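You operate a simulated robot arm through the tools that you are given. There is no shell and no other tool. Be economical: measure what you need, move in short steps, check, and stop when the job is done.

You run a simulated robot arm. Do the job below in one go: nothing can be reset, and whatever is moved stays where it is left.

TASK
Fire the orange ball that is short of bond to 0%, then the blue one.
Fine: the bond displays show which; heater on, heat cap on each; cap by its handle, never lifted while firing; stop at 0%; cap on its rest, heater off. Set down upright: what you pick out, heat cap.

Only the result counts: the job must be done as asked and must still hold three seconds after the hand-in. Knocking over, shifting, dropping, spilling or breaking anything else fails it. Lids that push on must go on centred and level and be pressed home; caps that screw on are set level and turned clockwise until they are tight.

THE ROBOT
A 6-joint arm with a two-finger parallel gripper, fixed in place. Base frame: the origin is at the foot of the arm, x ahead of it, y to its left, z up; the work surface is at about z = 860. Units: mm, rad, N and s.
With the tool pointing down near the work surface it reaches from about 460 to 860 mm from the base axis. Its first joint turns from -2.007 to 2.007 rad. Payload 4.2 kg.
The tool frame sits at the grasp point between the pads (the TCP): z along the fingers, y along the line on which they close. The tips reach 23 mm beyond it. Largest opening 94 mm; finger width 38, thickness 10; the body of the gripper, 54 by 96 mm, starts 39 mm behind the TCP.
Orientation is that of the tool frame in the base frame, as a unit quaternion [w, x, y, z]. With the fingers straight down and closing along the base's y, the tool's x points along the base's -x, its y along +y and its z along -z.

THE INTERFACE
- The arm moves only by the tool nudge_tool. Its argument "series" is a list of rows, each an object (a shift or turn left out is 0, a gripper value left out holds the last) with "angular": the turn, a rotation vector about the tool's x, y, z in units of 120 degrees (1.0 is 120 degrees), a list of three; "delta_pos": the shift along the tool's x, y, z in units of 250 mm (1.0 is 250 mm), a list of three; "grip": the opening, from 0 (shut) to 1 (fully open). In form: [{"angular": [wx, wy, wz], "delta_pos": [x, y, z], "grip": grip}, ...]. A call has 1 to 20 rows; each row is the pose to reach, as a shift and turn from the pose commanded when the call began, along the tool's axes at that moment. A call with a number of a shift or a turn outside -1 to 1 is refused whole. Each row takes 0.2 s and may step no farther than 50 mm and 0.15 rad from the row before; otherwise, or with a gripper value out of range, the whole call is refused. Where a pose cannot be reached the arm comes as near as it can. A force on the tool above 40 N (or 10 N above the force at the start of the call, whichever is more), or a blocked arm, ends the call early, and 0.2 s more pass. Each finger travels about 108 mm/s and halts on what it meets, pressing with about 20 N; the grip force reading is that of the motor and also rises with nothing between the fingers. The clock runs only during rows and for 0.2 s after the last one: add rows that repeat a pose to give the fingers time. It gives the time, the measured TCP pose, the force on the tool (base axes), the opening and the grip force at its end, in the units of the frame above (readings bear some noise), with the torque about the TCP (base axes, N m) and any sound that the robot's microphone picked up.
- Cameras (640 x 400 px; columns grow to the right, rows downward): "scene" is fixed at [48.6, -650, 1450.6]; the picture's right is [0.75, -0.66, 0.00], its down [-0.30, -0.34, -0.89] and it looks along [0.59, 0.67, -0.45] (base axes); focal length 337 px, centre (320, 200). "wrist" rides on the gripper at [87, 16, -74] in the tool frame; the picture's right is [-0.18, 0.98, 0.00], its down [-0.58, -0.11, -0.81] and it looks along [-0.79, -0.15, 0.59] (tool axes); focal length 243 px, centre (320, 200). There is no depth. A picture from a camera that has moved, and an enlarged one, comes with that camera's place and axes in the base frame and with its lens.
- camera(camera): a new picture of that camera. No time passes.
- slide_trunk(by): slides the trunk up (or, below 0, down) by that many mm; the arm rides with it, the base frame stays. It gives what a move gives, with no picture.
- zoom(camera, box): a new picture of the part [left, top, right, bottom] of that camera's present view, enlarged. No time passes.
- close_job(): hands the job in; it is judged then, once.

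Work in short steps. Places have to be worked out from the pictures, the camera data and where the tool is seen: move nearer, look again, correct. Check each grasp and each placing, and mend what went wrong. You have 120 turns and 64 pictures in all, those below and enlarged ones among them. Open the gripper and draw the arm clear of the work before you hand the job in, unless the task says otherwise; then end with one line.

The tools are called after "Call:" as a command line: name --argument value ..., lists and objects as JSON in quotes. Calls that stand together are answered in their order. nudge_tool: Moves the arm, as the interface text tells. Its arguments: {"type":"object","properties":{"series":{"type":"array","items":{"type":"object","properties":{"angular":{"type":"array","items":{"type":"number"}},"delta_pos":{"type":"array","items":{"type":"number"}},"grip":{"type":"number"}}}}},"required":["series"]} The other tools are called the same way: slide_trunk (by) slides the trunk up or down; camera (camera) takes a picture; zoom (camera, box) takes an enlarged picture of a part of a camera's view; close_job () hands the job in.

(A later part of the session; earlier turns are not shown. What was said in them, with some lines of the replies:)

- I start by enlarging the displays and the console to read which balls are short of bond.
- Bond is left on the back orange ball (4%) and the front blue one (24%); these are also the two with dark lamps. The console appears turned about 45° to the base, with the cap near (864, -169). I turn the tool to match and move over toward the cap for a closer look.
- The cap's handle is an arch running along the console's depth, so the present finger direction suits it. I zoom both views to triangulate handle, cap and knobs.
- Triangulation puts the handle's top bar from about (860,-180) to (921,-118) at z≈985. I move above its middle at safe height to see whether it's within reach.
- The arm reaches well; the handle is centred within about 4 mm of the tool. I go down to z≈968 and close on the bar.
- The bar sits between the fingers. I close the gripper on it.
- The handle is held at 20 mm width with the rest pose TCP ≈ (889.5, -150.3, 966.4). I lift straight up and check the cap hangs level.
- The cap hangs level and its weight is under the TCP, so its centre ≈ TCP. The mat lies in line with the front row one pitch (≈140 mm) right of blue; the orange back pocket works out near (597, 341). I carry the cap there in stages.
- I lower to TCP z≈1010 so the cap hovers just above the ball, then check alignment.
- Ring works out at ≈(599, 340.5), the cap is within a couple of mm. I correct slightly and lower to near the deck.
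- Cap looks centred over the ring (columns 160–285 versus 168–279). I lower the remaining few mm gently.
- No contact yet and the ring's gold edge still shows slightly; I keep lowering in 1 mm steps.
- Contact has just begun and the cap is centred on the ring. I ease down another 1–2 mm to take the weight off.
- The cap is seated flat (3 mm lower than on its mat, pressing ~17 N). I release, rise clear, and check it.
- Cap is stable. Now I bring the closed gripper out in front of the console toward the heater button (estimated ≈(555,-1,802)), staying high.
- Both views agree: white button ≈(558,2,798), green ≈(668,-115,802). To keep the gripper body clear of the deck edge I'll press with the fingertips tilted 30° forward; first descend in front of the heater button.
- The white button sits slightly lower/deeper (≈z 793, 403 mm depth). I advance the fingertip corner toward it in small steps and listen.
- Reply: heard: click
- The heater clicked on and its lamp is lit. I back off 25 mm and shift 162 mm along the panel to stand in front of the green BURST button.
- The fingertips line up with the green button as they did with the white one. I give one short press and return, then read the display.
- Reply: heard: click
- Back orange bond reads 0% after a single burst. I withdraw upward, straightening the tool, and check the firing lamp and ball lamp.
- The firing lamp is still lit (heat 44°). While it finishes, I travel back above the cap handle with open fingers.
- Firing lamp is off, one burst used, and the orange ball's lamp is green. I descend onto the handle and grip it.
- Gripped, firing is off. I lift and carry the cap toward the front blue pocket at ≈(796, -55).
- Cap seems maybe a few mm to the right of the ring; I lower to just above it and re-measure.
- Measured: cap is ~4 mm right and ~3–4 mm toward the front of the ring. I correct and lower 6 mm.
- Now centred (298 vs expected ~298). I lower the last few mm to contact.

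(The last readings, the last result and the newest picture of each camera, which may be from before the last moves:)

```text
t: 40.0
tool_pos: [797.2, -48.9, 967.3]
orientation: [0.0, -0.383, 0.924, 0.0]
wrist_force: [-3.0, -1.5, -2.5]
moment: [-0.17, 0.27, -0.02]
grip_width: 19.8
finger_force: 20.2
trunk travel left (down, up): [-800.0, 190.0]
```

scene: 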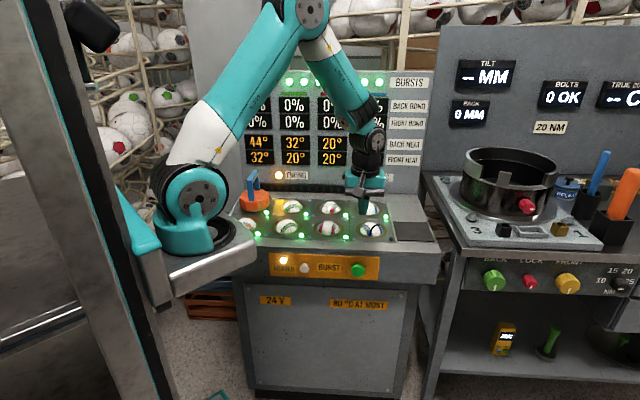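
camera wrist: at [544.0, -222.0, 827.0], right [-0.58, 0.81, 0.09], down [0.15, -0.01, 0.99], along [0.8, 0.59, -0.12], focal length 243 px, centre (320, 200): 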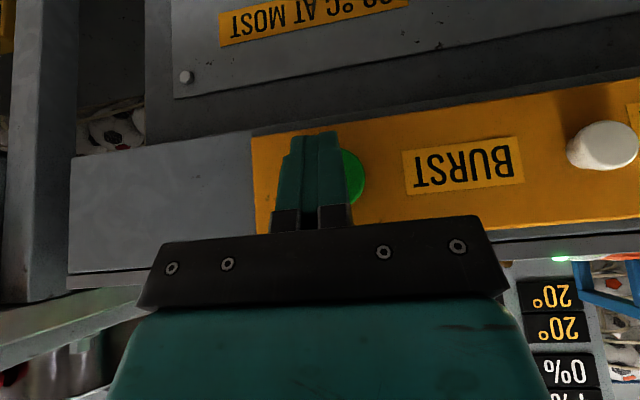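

Call:
nudge_tool --series '[{"delta_pos": [0, 0, 0.003]}, {"delta_pos": [0, 0, 0.005]}, {"delta_pos": [0, 0, 0.005]}]'

Call:
zoom --camera "scene" --box '[330, 185, 420, 240]'

```text
t: 40.8
tool_pos: [796.8, -49.5, 966.2]
orientation: [0.002, -0.383, 0.924, -0.001]
wrist_force: [-6.2, -6.6, 11.8]
moment: [0.0, 0.06, 0.14]
grip_width: 20.1
finger_force: 19.7
trunk travel left (down, up): [-800.0, 190.0]
```

```text
7.11 times, centred on (375, 212) of scene
camera zoom: at [48.6, -650.0, 1450.6], right [0.75, -0.66, 0.0], down [-0.3, -0.34, -0.89], along [0.59, 0.67, -0.45], focal length 2395 px, centre (-71, 111)
```

zoom: 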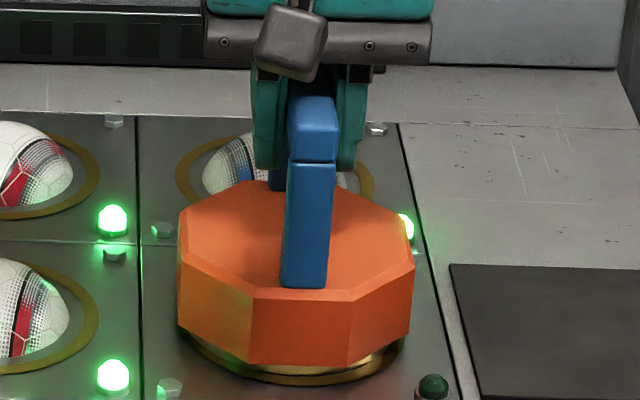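

Seated, but the view and the 9 N sideways push suggest the cap is ~4 mm too far back. I raise 3 mm, shift 3.5 mm to the front, and set it down again.

Call:
nudge_tool --series '[{"delta_pos": [0, 0, -0.016]}, {"delta_pos": [0.014, 0, -0.016]}, {"delta_pos": [0.014, 0, -0.016]}, {"delta_pos": [0.014, 0, -0.008]}, {"delta_pos": [0.014, 0, -0.003]}, {"delta_pos": [0.014, 0, 0]}, {"delta_pos": [0.014, 0, 0]}]'

Call:
zoom --camera "scene" --box '[330, 185, 420, 240]'

```text
t: 42.4
tool_pos: [796.1, -52.1, 966.5]
orientation: [0.002, -0.384, 0.924, 0.0]
wrist_force: [-4.1, 1.4, 14.9]
moment: [0.03, 0.05, 0.22]
grip_width: 19.8
finger_force: 20.1
trunk travel left (down, up): [-800.0, 190.0]
```

```text
7.11 times, centred on (375, 212) of scene
camera zoom: at [48.6, -650.0, 1450.6], right [0.75, -0.66, 0.0], down [-0.3, -0.34, -0.89], along [0.59, 0.67, -0.45], focal length 2395 px, centre (-71, 111)
```

zoom: 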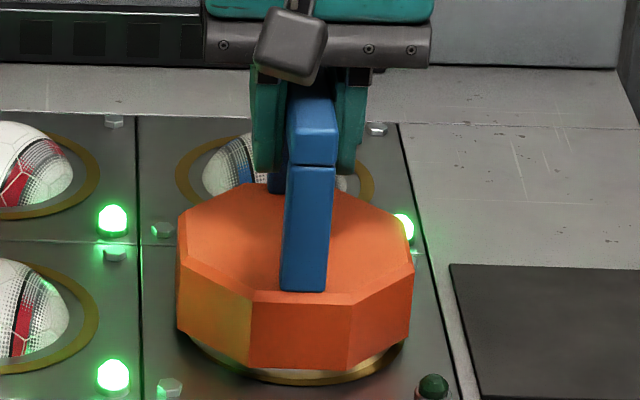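

Now properly centred and seated. I release, rise, and move out in front of the BURST button.

Call:
nudge_tool --series '[{"grip": 0.3}, {"grip": 0.6}, {"grip": 0.6}, {"delta_pos": [0, 0, -0.1], "grip": 0.6}, {"delta_pos": [0, 0, -0.28], "grip": 0.6}, {"delta_pos": [0, 0, -0.44], "grip": 0.6}, {"delta_pos": [0, 0, -0.44], "grip": 0.6}]'

Call:
nudge_tool --series '[{"delta_pos": [0.149, 0.036, 0], "grip": 0}, {"delta_pos": [0.298, 0.071, 0]}, {"delta_pos": [0.446, 0.107, 0]}, {"delta_pos": [0.595, 0.142, 0]}, {"delta_pos": [0.744, 0.178, 0]}, {"delta_pos": [0.744, 0.178, 0]}]'

Call:
zoom --camera "scene" --box '[230, 60, 440, 250]'

```text
t: 44.0
tool_pos: [794.2, -54.6, 1074.3]
orientation: [0.0, -0.382, 0.924, 0.0]
wrist_force: [0.7, -0.1, 0.5]
moment: [-0.01, 0.02, -0.01]
grip_width: 56.3
finger_force: 0.0
trunk travel left (down, up): [-800.0, 190.0]
```

```text
t: 45.4
tool_pos: [628.6, -154.8, 1075.2]
orientation: [0.0, -0.383, 0.924, -0.001]
wrist_force: [0.5, 0.2, 0.4]
moment: [-0.03, 0.03, 0.01]
grip_width: 0.0
finger_force: 20.2
trunk travel left (down, up): [-800.0, 190.0]
```

```text
2.11 times, centred on (335, 155) of scene
camera zoom: at [48.6, -650.0, 1450.6], right [0.75, -0.66, 0.0], down [-0.3, -0.34, -0.89], along [0.59, 0.67, -0.45], focal length 709 px, centre (288, 295)
```

zoom: 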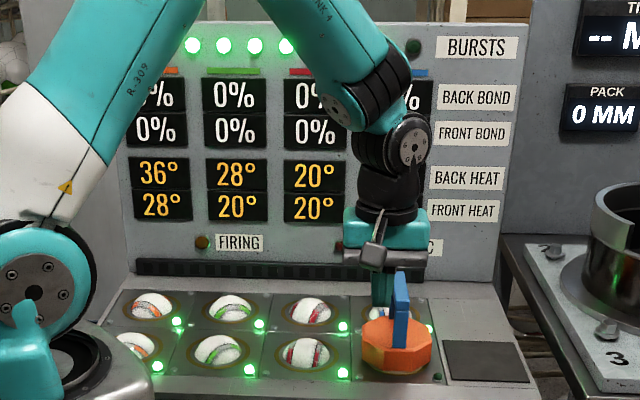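

Cap sits on the front blue ball. I descend in front of the green button with the 30° tilt, as before.

Call:
nudge_tool --series '[{"delta_pos": [0, 0, 0.15]}, {"delta_pos": [0, 0, 0.3]}, {"delta_pos": [0, 0, 0.45]}, {"delta_pos": [0, 0, 0.6]}, {"delta_pos": [0, 0, 0.6]}]'

Call:
nudge_tool --series '[{"delta_pos": [0, -0.004, 0.12], "angular": [0, -0.0625, 0]}, {"delta_pos": [0, -0.004, 0.24], "angular": [0, -0.125, 0]}, {"delta_pos": [0, -0.004, 0.36], "angular": [0, -0.1875, 0]}, {"delta_pos": [-0.02, -0.004, 0.478], "angular": [0, -0.25, 0]}, {"delta_pos": [-0.02, -0.004, 0.478], "angular": [0, -0.25, 0]}]'

Call:
camera --camera "wrist"

Call:
zoom --camera "scene" --box '[230, 60, 440, 190]'

```text
t: 46.6
tool_pos: [629.6, -154.7, 924.8]
orientation: [0.0, -0.383, 0.924, 0.0]
wrist_force: [-0.4, -0.1, -0.2]
moment: [0.0, -0.01, 0.0]
grip_width: 0.0
finger_force: 20.0
trunk travel left (down, up): [-800.0, 190.0]
```

```text
t: 47.8
tool_pos: [635.2, -151.9, 805.6]
orientation: [0.239, -0.371, 0.892, 0.099]
wrist_force: [0.4, -0.1, -0.3]
moment: [-0.02, 0.01, 0.0]
grip_width: 0.1
finger_force: 20.3
trunk travel left (down, up): [-800.0, 190.0]
```

```text
22 pictures are left
camera wrist: at [544.3, -221.4, 825.9], right [-0.58, 0.81, 0.09], down [0.15, -0.01, 0.99], along [0.8, 0.59, -0.11], focal length 243 px, centre (320, 200)
```

wrist: 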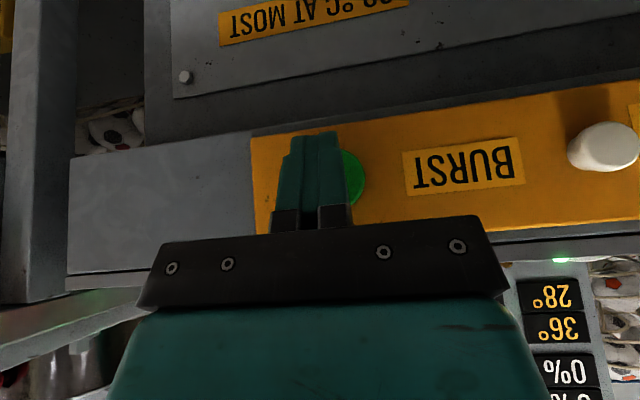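

```text
3.05 times, centred on (335, 125) of scene
camera zoom: at [48.6, -650.0, 1450.6], right [0.75, -0.66, 0.0], down [-0.3, -0.34, -0.89], along [0.59, 0.67, -0.45], focal length 1026 px, centre (274, 429)
```

zoom: 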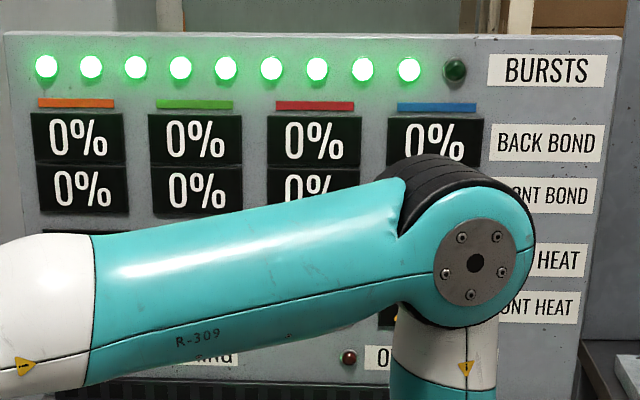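

The tips face the green button again. I give one short press, back off, then rise to a pose where the blue display is visible.

Call:
nudge_tool --series '[{"delta_pos": [-0.052, 0, 0.03]}, {"delta_pos": [-0.0762, 0, 0.044]}, {"delta_pos": [-0.0866, 0, 0.05]}, {"delta_pos": [-0.052, 0, 0.03]}, {"delta_pos": [0, 0, 0]}]'

Call:
nudge_tool --series '[{"delta_pos": [-0.08, 0, -0.1385], "angular": [0, 0.04, 0]}, {"delta_pos": [-0.16, 0.1, -0.277], "angular": [0, 0.08, 0]}, {"delta_pos": [-0.24, 0.2, -0.4155], "angular": [0, 0.12, 0]}, {"delta_pos": [-0.32, 0.3, -0.554], "angular": [0, 0.16, 0]}, {"delta_pos": [-0.4, 0.4, -0.6925], "angular": [0, 0.2, 0]}, {"delta_pos": [-0.48, 0.5, -0.831], "angular": [0, 0.25, 0]}, {"delta_pos": [-0.48, 0.64, -0.831], "angular": [0, 0.25, 0]}]'

Call:
zoom --camera "scene" --box '[230, 60, 440, 190]'

```text
t: 49.0
tool_pos: [634.2, -149.6, 805.8]
orientation: [0.239, -0.37, 0.892, 0.1]
wrist_force: [0.0, 0.5, -0.8]
moment: [-0.02, 0.02, -0.03]
grip_width: 0.0
finger_force: 20.4
trunk travel left (down, up): [-800.0, 190.0]
heard: click
```

```text
t: 50.6
tool_pos: [521.9, -35.6, 1045.1]
orientation: [-0.001, -0.381, 0.924, -0.001]
wrist_force: [0.7, -0.6, -0.9]
moment: [0.04, 0.04, 0.0]
grip_width: 0.0
finger_force: 19.6
trunk travel left (down, up): [-800.0, 190.0]
```

```text
3.05 times, centred on (335, 125) of scene
camera zoom: at [48.6, -650.0, 1450.6], right [0.75, -0.66, 0.0], down [-0.3, -0.34, -0.89], along [0.59, 0.67, -0.45], focal length 1026 px, centre (274, 429)
```

zoom: 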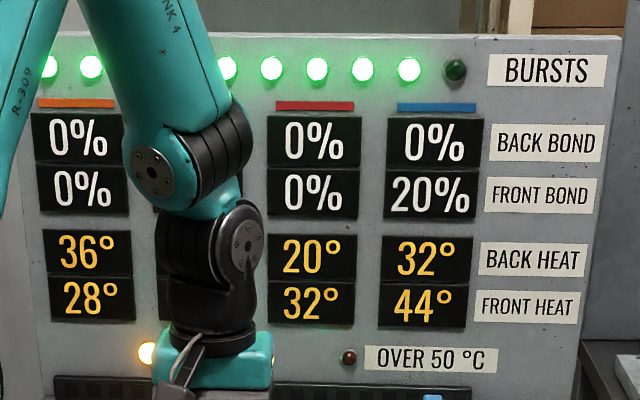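

Each burst removes 4% (blue now 20%, 44° while firing). Heat must stay under 80°, so I wait a few seconds to learn how it cools.

Call:
nudge_tool --series '[{"delta_pos": [0, 0, 0]}, {"delta_pos": [0, 0, 0]}, {"delta_pos": [0, 0, 0]}, {"delta_pos": [0, 0, 0]}, {"delta_pos": [0, 0, 0]}, {"delta_pos": [0, 0, 0]}, {"delta_pos": [0, 0, 0]}, {"delta_pos": [0, 0, 0]}, {"delta_pos": [0, 0, 0]}, {"delta_pos": [0, 0, 0]}, {"delta_pos": [0, 0, 0]}, {"delta_pos": [0, 0, 0]}, {"delta_pos": [0, 0, 0]}, {"delta_pos": [0, 0, 0]}, {"delta_pos": [0, 0, 0]}]'

Call:
zoom --camera "scene" --box '[230, 60, 440, 190]'

```text
t: 53.8
tool_pos: [521.0, -35.6, 1045.1]
orientation: [0.001, -0.382, 0.924, 0.0]
wrist_force: [-0.2, 0.2, 0.2]
moment: [0.0, 0.0, -0.04]
grip_width: 0.2
finger_force: 19.9
trunk travel left (down, up): [-800.0, 190.0]
```

```text
3.05 times, centred on (335, 125) of scene
camera zoom: at [48.6, -650.0, 1450.6], right [0.75, -0.66, 0.0], down [-0.3, -0.34, -0.89], along [0.59, 0.67, -0.45], focal length 1026 px, centre (274, 429)
```

zoom: 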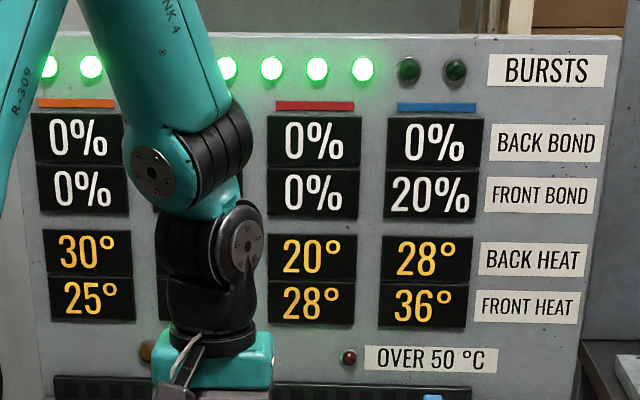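

Heat only cools at the end of each burst (excess × 2/3), in all pockets. So blue bursts would peak at 60, 71, 78, then 82.5° — the fifth would be too hot, so I'll need one cooling burst with the heater off before it. I go back to the button for the next bursts.

Call:
nudge_tool --series '[{"delta_pos": [0, -0.1067, 0.1593], "angular": [0, -0.0417, 0]}, {"delta_pos": [0, -0.2133, 0.3187], "angular": [0, -0.0833, 0]}, {"delta_pos": [0, -0.32, 0.478], "angular": [0, -0.125, 0]}, {"delta_pos": [0, -0.4267, 0.6373], "angular": [0, -0.1667, 0]}, {"delta_pos": [0, -0.5333, 0.7967], "angular": [0, -0.2083, 0]}, {"delta_pos": [0, -0.64, 0.956], "angular": [0, -0.25, 0]}, {"delta_pos": [0, -0.64, 0.956], "angular": [0, -0.25, 0]}]'

Call:
nudge_tool --series '[{"delta_pos": [-0.052, 0, 0.03]}, {"delta_pos": [-0.0762, 0, 0.044]}, {"delta_pos": [-0.0866, 0, 0.05]}, {"delta_pos": [-0.052, 0, 0.03]}, {"delta_pos": [0, 0, 0]}]'

Call:
nudge_tool --series '[{"delta_pos": [-0.08, 0, -0.1385], "angular": [0, 0.04, 0]}, {"delta_pos": [-0.16, 0.1, -0.277], "angular": [0, 0.08, 0]}, {"delta_pos": [-0.24, 0.2, -0.4155], "angular": [0, 0.12, 0]}, {"delta_pos": [-0.32, 0.3, -0.554], "angular": [0, 0.16, 0]}, {"delta_pos": [-0.4, 0.4, -0.6925], "angular": [0, 0.2, 0]}, {"delta_pos": [-0.48, 0.5, -0.831], "angular": [0, 0.25, 0]}, {"delta_pos": [-0.48, 0.64, -0.831], "angular": [0, 0.25, 0]}]'

Call:
zoom --camera "scene" --box '[230, 60, 440, 190]'

```text
t: 55.4
tool_pos: [633.3, -150.2, 805.2]
orientation: [0.24, -0.371, 0.892, 0.099]
wrist_force: [-0.9, 1.4, 0.2]
moment: [0.01, -0.01, -0.03]
grip_width: 0.0
finger_force: 19.9
trunk travel left (down, up): [-800.0, 190.0]
```

```text
t: 56.6
tool_pos: [635.6, -149.7, 807.3]
orientation: [0.24, -0.37, 0.892, 0.098]
wrist_force: [-0.7, 1.0, 0.0]
moment: [-0.01, -0.01, 0.01]
grip_width: 0.0
finger_force: 20.2
trunk travel left (down, up): [-800.0, 190.0]
heard: click
```

```text
t: 58.2
tool_pos: [521.4, -37.7, 1046.9]
orientation: [-0.001, -0.383, 0.924, -0.001]
wrist_force: [-0.7, -0.6, -0.3]
moment: [0.04, 0.01, 0.0]
grip_width: 0.0
finger_force: 19.7
trunk travel left (down, up): [-800.0, 190.0]
```

```text
3.05 times, centred on (335, 125) of scene
camera zoom: at [48.6, -650.0, 1450.6], right [0.75, -0.66, 0.0], down [-0.3, -0.34, -0.89], along [0.59, 0.67, -0.45], focal length 1026 px, centre (274, 429)
```

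zoom: 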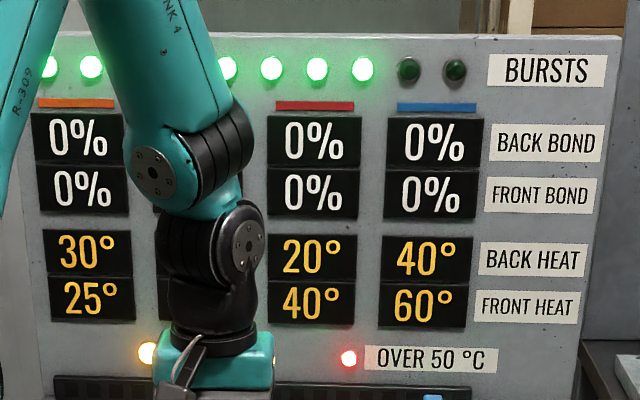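

Blue front bond is already 0% — a burst above 50° takes far more — so I stop here. I wait out the firing, then check the lamp before going to the heater button.

Call:
nudge_tool --series '[{"delta_pos": [0, 0, 0]}, {"delta_pos": [0, 0, 0]}, {"delta_pos": [0, 0, 0]}, {"delta_pos": [0, 0, 0]}, {"delta_pos": [0, 0, 0]}, {"delta_pos": [0, 0, 0]}, {"delta_pos": [0, 0, 0]}, {"delta_pos": [0, 0, 0]}, {"delta_pos": [0, 0, 0]}, {"delta_pos": [0, 0, 0]}, {"delta_pos": [0, 0, 0]}, {"delta_pos": [0, 0, 0]}, {"delta_pos": [0, 0, 0]}, {"delta_pos": [0, 0, 0]}, {"delta_pos": [0, 0, 0]}]'

Call:
camera --camera "scene"

```text
t: 61.4
tool_pos: [522.0, -38.1, 1045.1]
orientation: [0.0, -0.382, 0.924, 0.0]
wrist_force: [0.4, -0.8, 0.7]
moment: [0.03, -0.04, -0.01]
grip_width: 0.1
finger_force: 19.8
trunk travel left (down, up): [-800.0, 190.0]
```

```text
17 pictures are left
```

scene: 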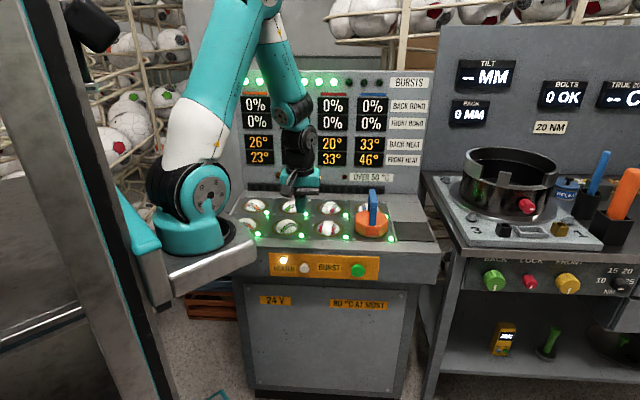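

Firing has ended (46°, 3 bursts used, blue lamp green, all bonds 0%). I descend to the heater button with the same tilt and press it.

Call:
nudge_tool --series '[{"delta_pos": [0, 0.004, 0.16], "angular": [0, -0.0417, 0]}, {"delta_pos": [0, 0.004, 0.32], "angular": [0, -0.0833, 0]}, {"delta_pos": [0, 0.004, 0.48], "angular": [0, -0.125, 0]}, {"delta_pos": [0, 0.004, 0.64], "angular": [0, -0.1667, 0]}, {"delta_pos": [0, 0.004, 0.8], "angular": [0, -0.2083, 0]}, {"delta_pos": [0, 0.004, 0.96], "angular": [0, -0.25, 0]}, {"delta_pos": [0, 0.004, 0.96], "angular": [0, -0.25, 0]}]'

Call:
nudge_tool --series '[{"delta_pos": [-0.052, 0, 0.03]}, {"delta_pos": [-0.0762, 0, 0.044]}, {"delta_pos": [-0.0866, 0, 0.05]}, {"delta_pos": [-0.052, 0, 0.03]}, {"delta_pos": [0, 0, 0]}]'

Call:
camera --camera "wrist"

```text
t: 63.0
tool_pos: [519.6, -35.3, 805.6]
orientation: [0.24, -0.369, 0.892, 0.099]
wrist_force: [0.0, -0.4, -0.7]
moment: [-0.02, 0.01, -0.04]
grip_width: 0.3
finger_force: 20.1
trunk travel left (down, up): [-800.0, 190.0]
```

```text
t: 64.2
tool_pos: [520.2, -36.7, 806.9]
orientation: [0.239, -0.37, 0.892, 0.099]
wrist_force: [0.2, -0.5, 0.7]
moment: [0.0, -0.04, 0.0]
grip_width: 0.0
finger_force: 19.8
trunk travel left (down, up): [-800.0, 190.0]
heard: click
```

```text
16 pictures are left
camera wrist: at [429.7, -104.4, 827.6], right [-0.58, 0.81, 0.09], down [0.15, -0.01, 0.99], along [0.8, 0.59, -0.12], focal length 243 px, centre (320, 200)
```

wrist: 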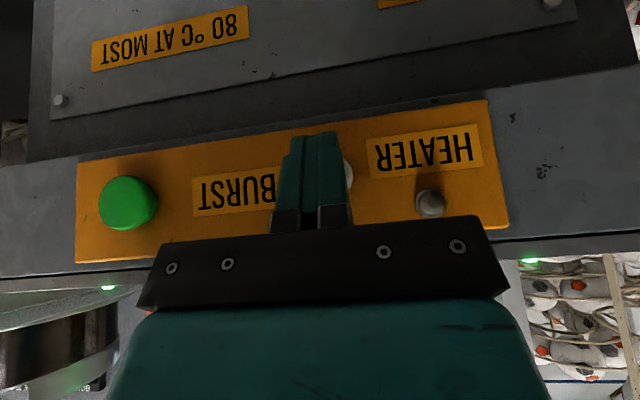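

Heater lamp is off. I rise, straighten, and travel over the cap with fingers open.

Call:
nudge_tool --series '[{"delta_pos": [-0.08, 0, -0.1385], "angular": [0, 0.04, 0]}, {"delta_pos": [-0.16, 0, -0.277], "angular": [0, 0.08, 0]}, {"delta_pos": [-0.24, 0, -0.4155], "angular": [0, 0.12, 0]}, {"delta_pos": [-0.32, 0, -0.554], "angular": [0, 0.16, 0]}, {"delta_pos": [-0.4, 0, -0.6925], "angular": [0, 0.2, 0]}, {"delta_pos": [-0.48, 0, -0.831], "angular": [0, 0.25, 0]}, {"delta_pos": [-0.53, 0, -0.918], "angular": [0, 0.25, 0]}, {"delta_pos": [-0.53, 0, -0.918], "angular": [0, 0.25, 0]}]'

Call:
nudge_tool --series '[{"delta_pos": [-0.105, -0.1178, 0], "grip": 0.6}, {"delta_pos": [-0.21, -0.2356, 0]}, {"delta_pos": [-0.315, -0.3534, 0]}, {"delta_pos": [-0.42, -0.4712, 0]}, {"delta_pos": [-0.525, -0.589, 0]}, {"delta_pos": [-0.63, -0.7068, 0]}, {"delta_pos": [-0.735, -0.825, 0]}, {"delta_pos": [-0.735, -0.825, 0]}]'

Call:
camera --camera "wrist"

```text
t: 66.0
tool_pos: [520.7, -35.5, 1072.0]
orientation: [0.0, -0.383, 0.924, 0.0]
wrist_force: [-0.2, 0.4, 0.1]
moment: [-0.04, 0.01, 0.0]
grip_width: 0.0
finger_force: 20.0
trunk travel left (down, up): [-800.0, 190.0]
```

```text
t: 67.8
tool_pos: [797.4, -51.1, 1071.1]
orientation: [0.0, -0.383, 0.924, 0.001]
wrist_force: [-0.5, -0.1, 0.7]
moment: [0.0, -0.05, 0.0]
grip_width: 56.5
finger_force: 0.1
trunk travel left (down, up): [-800.0, 190.0]
```

```text
15 pictures are left
camera wrist: at [724.0, -102.0, 1144.4], right [-0.57, 0.82, 0.0], down [0.49, 0.33, 0.81], along [0.66, 0.46, -0.59], focal length 243 px, centre (320, 200)
```

wrist: 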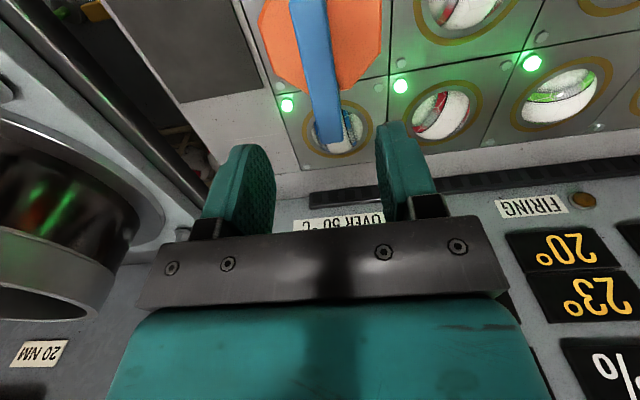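

Aligned over the handle; firing lamp is dark. I descend and grip.

Call:
nudge_tool --series '[{"delta_pos": [0, 0, 0.15]}, {"delta_pos": [0, 0, 0.3]}, {"delta_pos": [0, 0, 0.42]}, {"delta_pos": [0, 0, 0.42]}, {"delta_pos": [0, 0, 0.42], "grip": 0.3}, {"delta_pos": [0, 0, 0.42], "grip": 0}, {"delta_pos": [0, 0, 0.42], "grip": 0}, {"delta_pos": [0, 0, 0.42], "grip": 0}]'

```text
t: 69.6
tool_pos: [796.5, -51.0, 966.2]
orientation: [0.0, -0.383, 0.924, 0.0]
wrist_force: [0.4, 0.5, -0.9]
moment: [0.16, -0.2, 0.0]
grip_width: 19.8
finger_force: 19.8
trunk travel left (down, up): [-800.0, 190.0]
```

I lift, carry it over the mat, and lower to just above.

Call:
nudge_tool --series '[{"delta_pos": [0, 0, -0.06]}, {"delta_pos": [0, 0, -0.2]}, {"delta_pos": [0, 0, -0.36]}, {"delta_pos": [0.004, -0.136, -0.36]}, {"delta_pos": [0.008, -0.272, -0.36]}, {"delta_pos": [0.012, -0.408, -0.36]}, {"delta_pos": [0.016, -0.543, -0.36]}, {"delta_pos": [0.016, -0.543, -0.2]}, {"delta_pos": [0.016, -0.543, -0.05]}, {"delta_pos": [0.016, -0.543, -0.05]}]'

Call:
zoom --camera "scene" --box '[360, 185, 450, 245]'

```text
t: 71.8
tool_pos: [890.3, -152.2, 978.4]
orientation: [0.0, -0.383, 0.924, 0.0]
wrist_force: [-0.3, 0.2, -7.8]
moment: [-0.02, 0.03, 0.0]
grip_width: 19.9
finger_force: 19.9
trunk travel left (down, up): [-800.0, 190.0]
```

```text
6.67 times, centred on (405, 215) of scene
camera zoom: at [48.6, -650.0, 1450.6], right [0.75, -0.66, 0.0], down [-0.3, -0.34, -0.89], along [0.59, 0.67, -0.45], focal length 2245 px, centre (-247, 100)
```

zoom: 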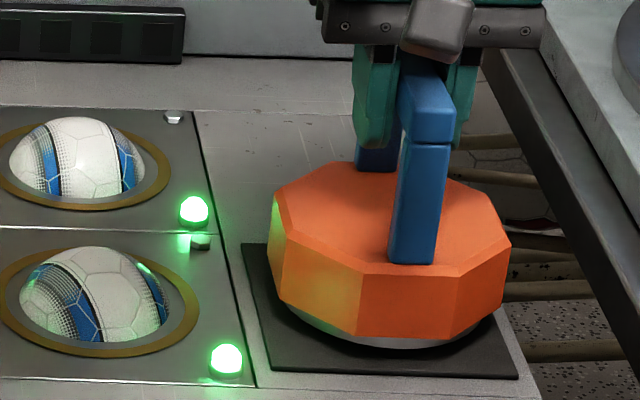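

Close to its original spot (~2.5 mm right). I correct and set down gently.

Call:
nudge_tool --series '[{"delta_pos": [0, 0.01, 0]}, {"delta_pos": [0, 0.01, 0.016]}, {"delta_pos": [0, 0.01, 0.024]}, {"delta_pos": [0, 0.01, 0.03]}, {"delta_pos": [0, 0.01, 0.034]}, {"delta_pos": [0, 0.01, 0.034]}]'

```text
t: 73.2
tool_pos: [888.7, -149.2, 970.1]
orientation: [0.0, -0.383, 0.924, 0.0]
wrist_force: [1.6, 0.0, -2.9]
moment: [0.17, -0.03, -0.06]
grip_width: 19.9
finger_force: 19.6
trunk travel left (down, up): [-800.0, 190.0]
```

Contact began; I ease down 1 mm more and look.

Call:
nudge_tool --series '[{"delta_pos": [0, 0, 0.003]}, {"delta_pos": [0, 0, 0.005]}, {"delta_pos": [0, 0, 0.005]}]'

Call:
zoom --camera "scene" --box '[360, 185, 450, 245]'

```text
t: 74.0
tool_pos: [889.4, -149.7, 968.6]
orientation: [0.0, -0.382, 0.924, 0.0]
wrist_force: [1.2, -0.1, 7.0]
moment: [-0.32, 0.46, -0.05]
grip_width: 19.7
finger_force: 19.8
trunk travel left (down, up): [-800.0, 190.0]
```

```text
6.67 times, centred on (405, 215) of scene
camera zoom: at [48.6, -650.0, 1450.6], right [0.75, -0.66, 0.0], down [-0.3, -0.34, -0.89], along [0.59, 0.67, -0.45], focal length 2245 px, centre (-247, 100)
```

zoom: 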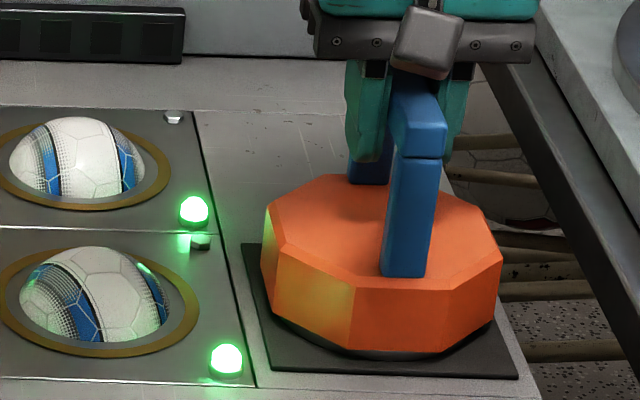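

Seated squarely on the mat, as at the start. I release and draw up and away.

Call:
nudge_tool --series '[{"grip": 0.3}, {"grip": 0.6}, {"grip": 0.6}, {"delta_pos": [0, 0, -0.1], "grip": 0.6}, {"delta_pos": [0, 0, -0.28], "grip": 0.6}, {"delta_pos": [0, 0, -0.46], "grip": 0.6}, {"delta_pos": [0.14, 0.1, -0.5], "grip": 0.6}, {"delta_pos": [0.28, 0.2, -0.5], "grip": 0.6}, {"delta_pos": [0.42, 0.3, -0.5], "grip": 0.6}, {"delta_pos": [0.56, 0.4, -0.5], "grip": 0.6}, {"delta_pos": [0.7, 0.5, -0.5], "grip": 0.6}, {"delta_pos": [0.7, 0.5, -0.5], "grip": 0.6}]'

Call:
camera --camera "scene"

Call:
zoom --camera "scene" --box '[240, 60, 450, 290]'

```text
t: 76.6
tool_pos: [676.2, -182.0, 1094.3]
orientation: [0.0, -0.383, 0.924, 0.0]
wrist_force: [-0.2, 0.0, 0.6]
moment: [-0.05, 0.01, -0.03]
grip_width: 56.3
finger_force: 0.0
trunk travel left (down, up): [-800.0, 190.0]
```

```text
12 pictures are left
```

scene: 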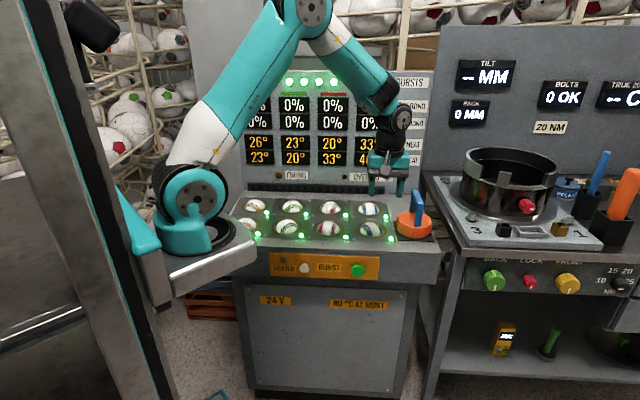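

```text
1.74 times, centred on (345, 175) of scene
camera zoom: at [48.6, -650.0, 1450.6], right [0.75, -0.66, 0.0], down [-0.3, -0.34, -0.89], along [0.59, 0.67, -0.45], focal length 586 px, centre (276, 244)
```

zoom: 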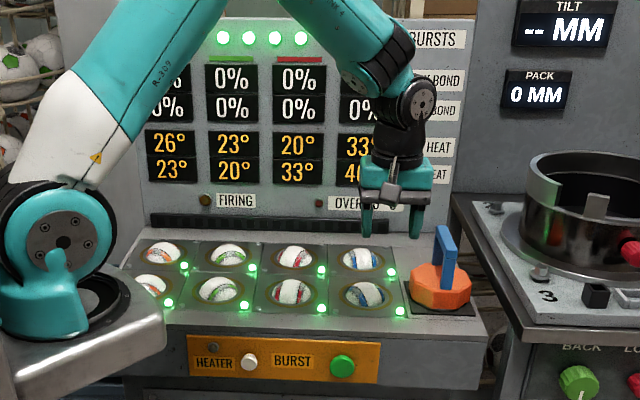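

All the ball lamps are green, the heater and firing lamps are off, the cap is upright on its rest, and the arm is clear with the gripper open. I hand the job in.

Call:
close_job

```text
The job is handed in.
```

I fired the back orange ball and then the front blue ball to 0% bond, put the cap back upright on its rest, switched the heater off, and handed the job in.
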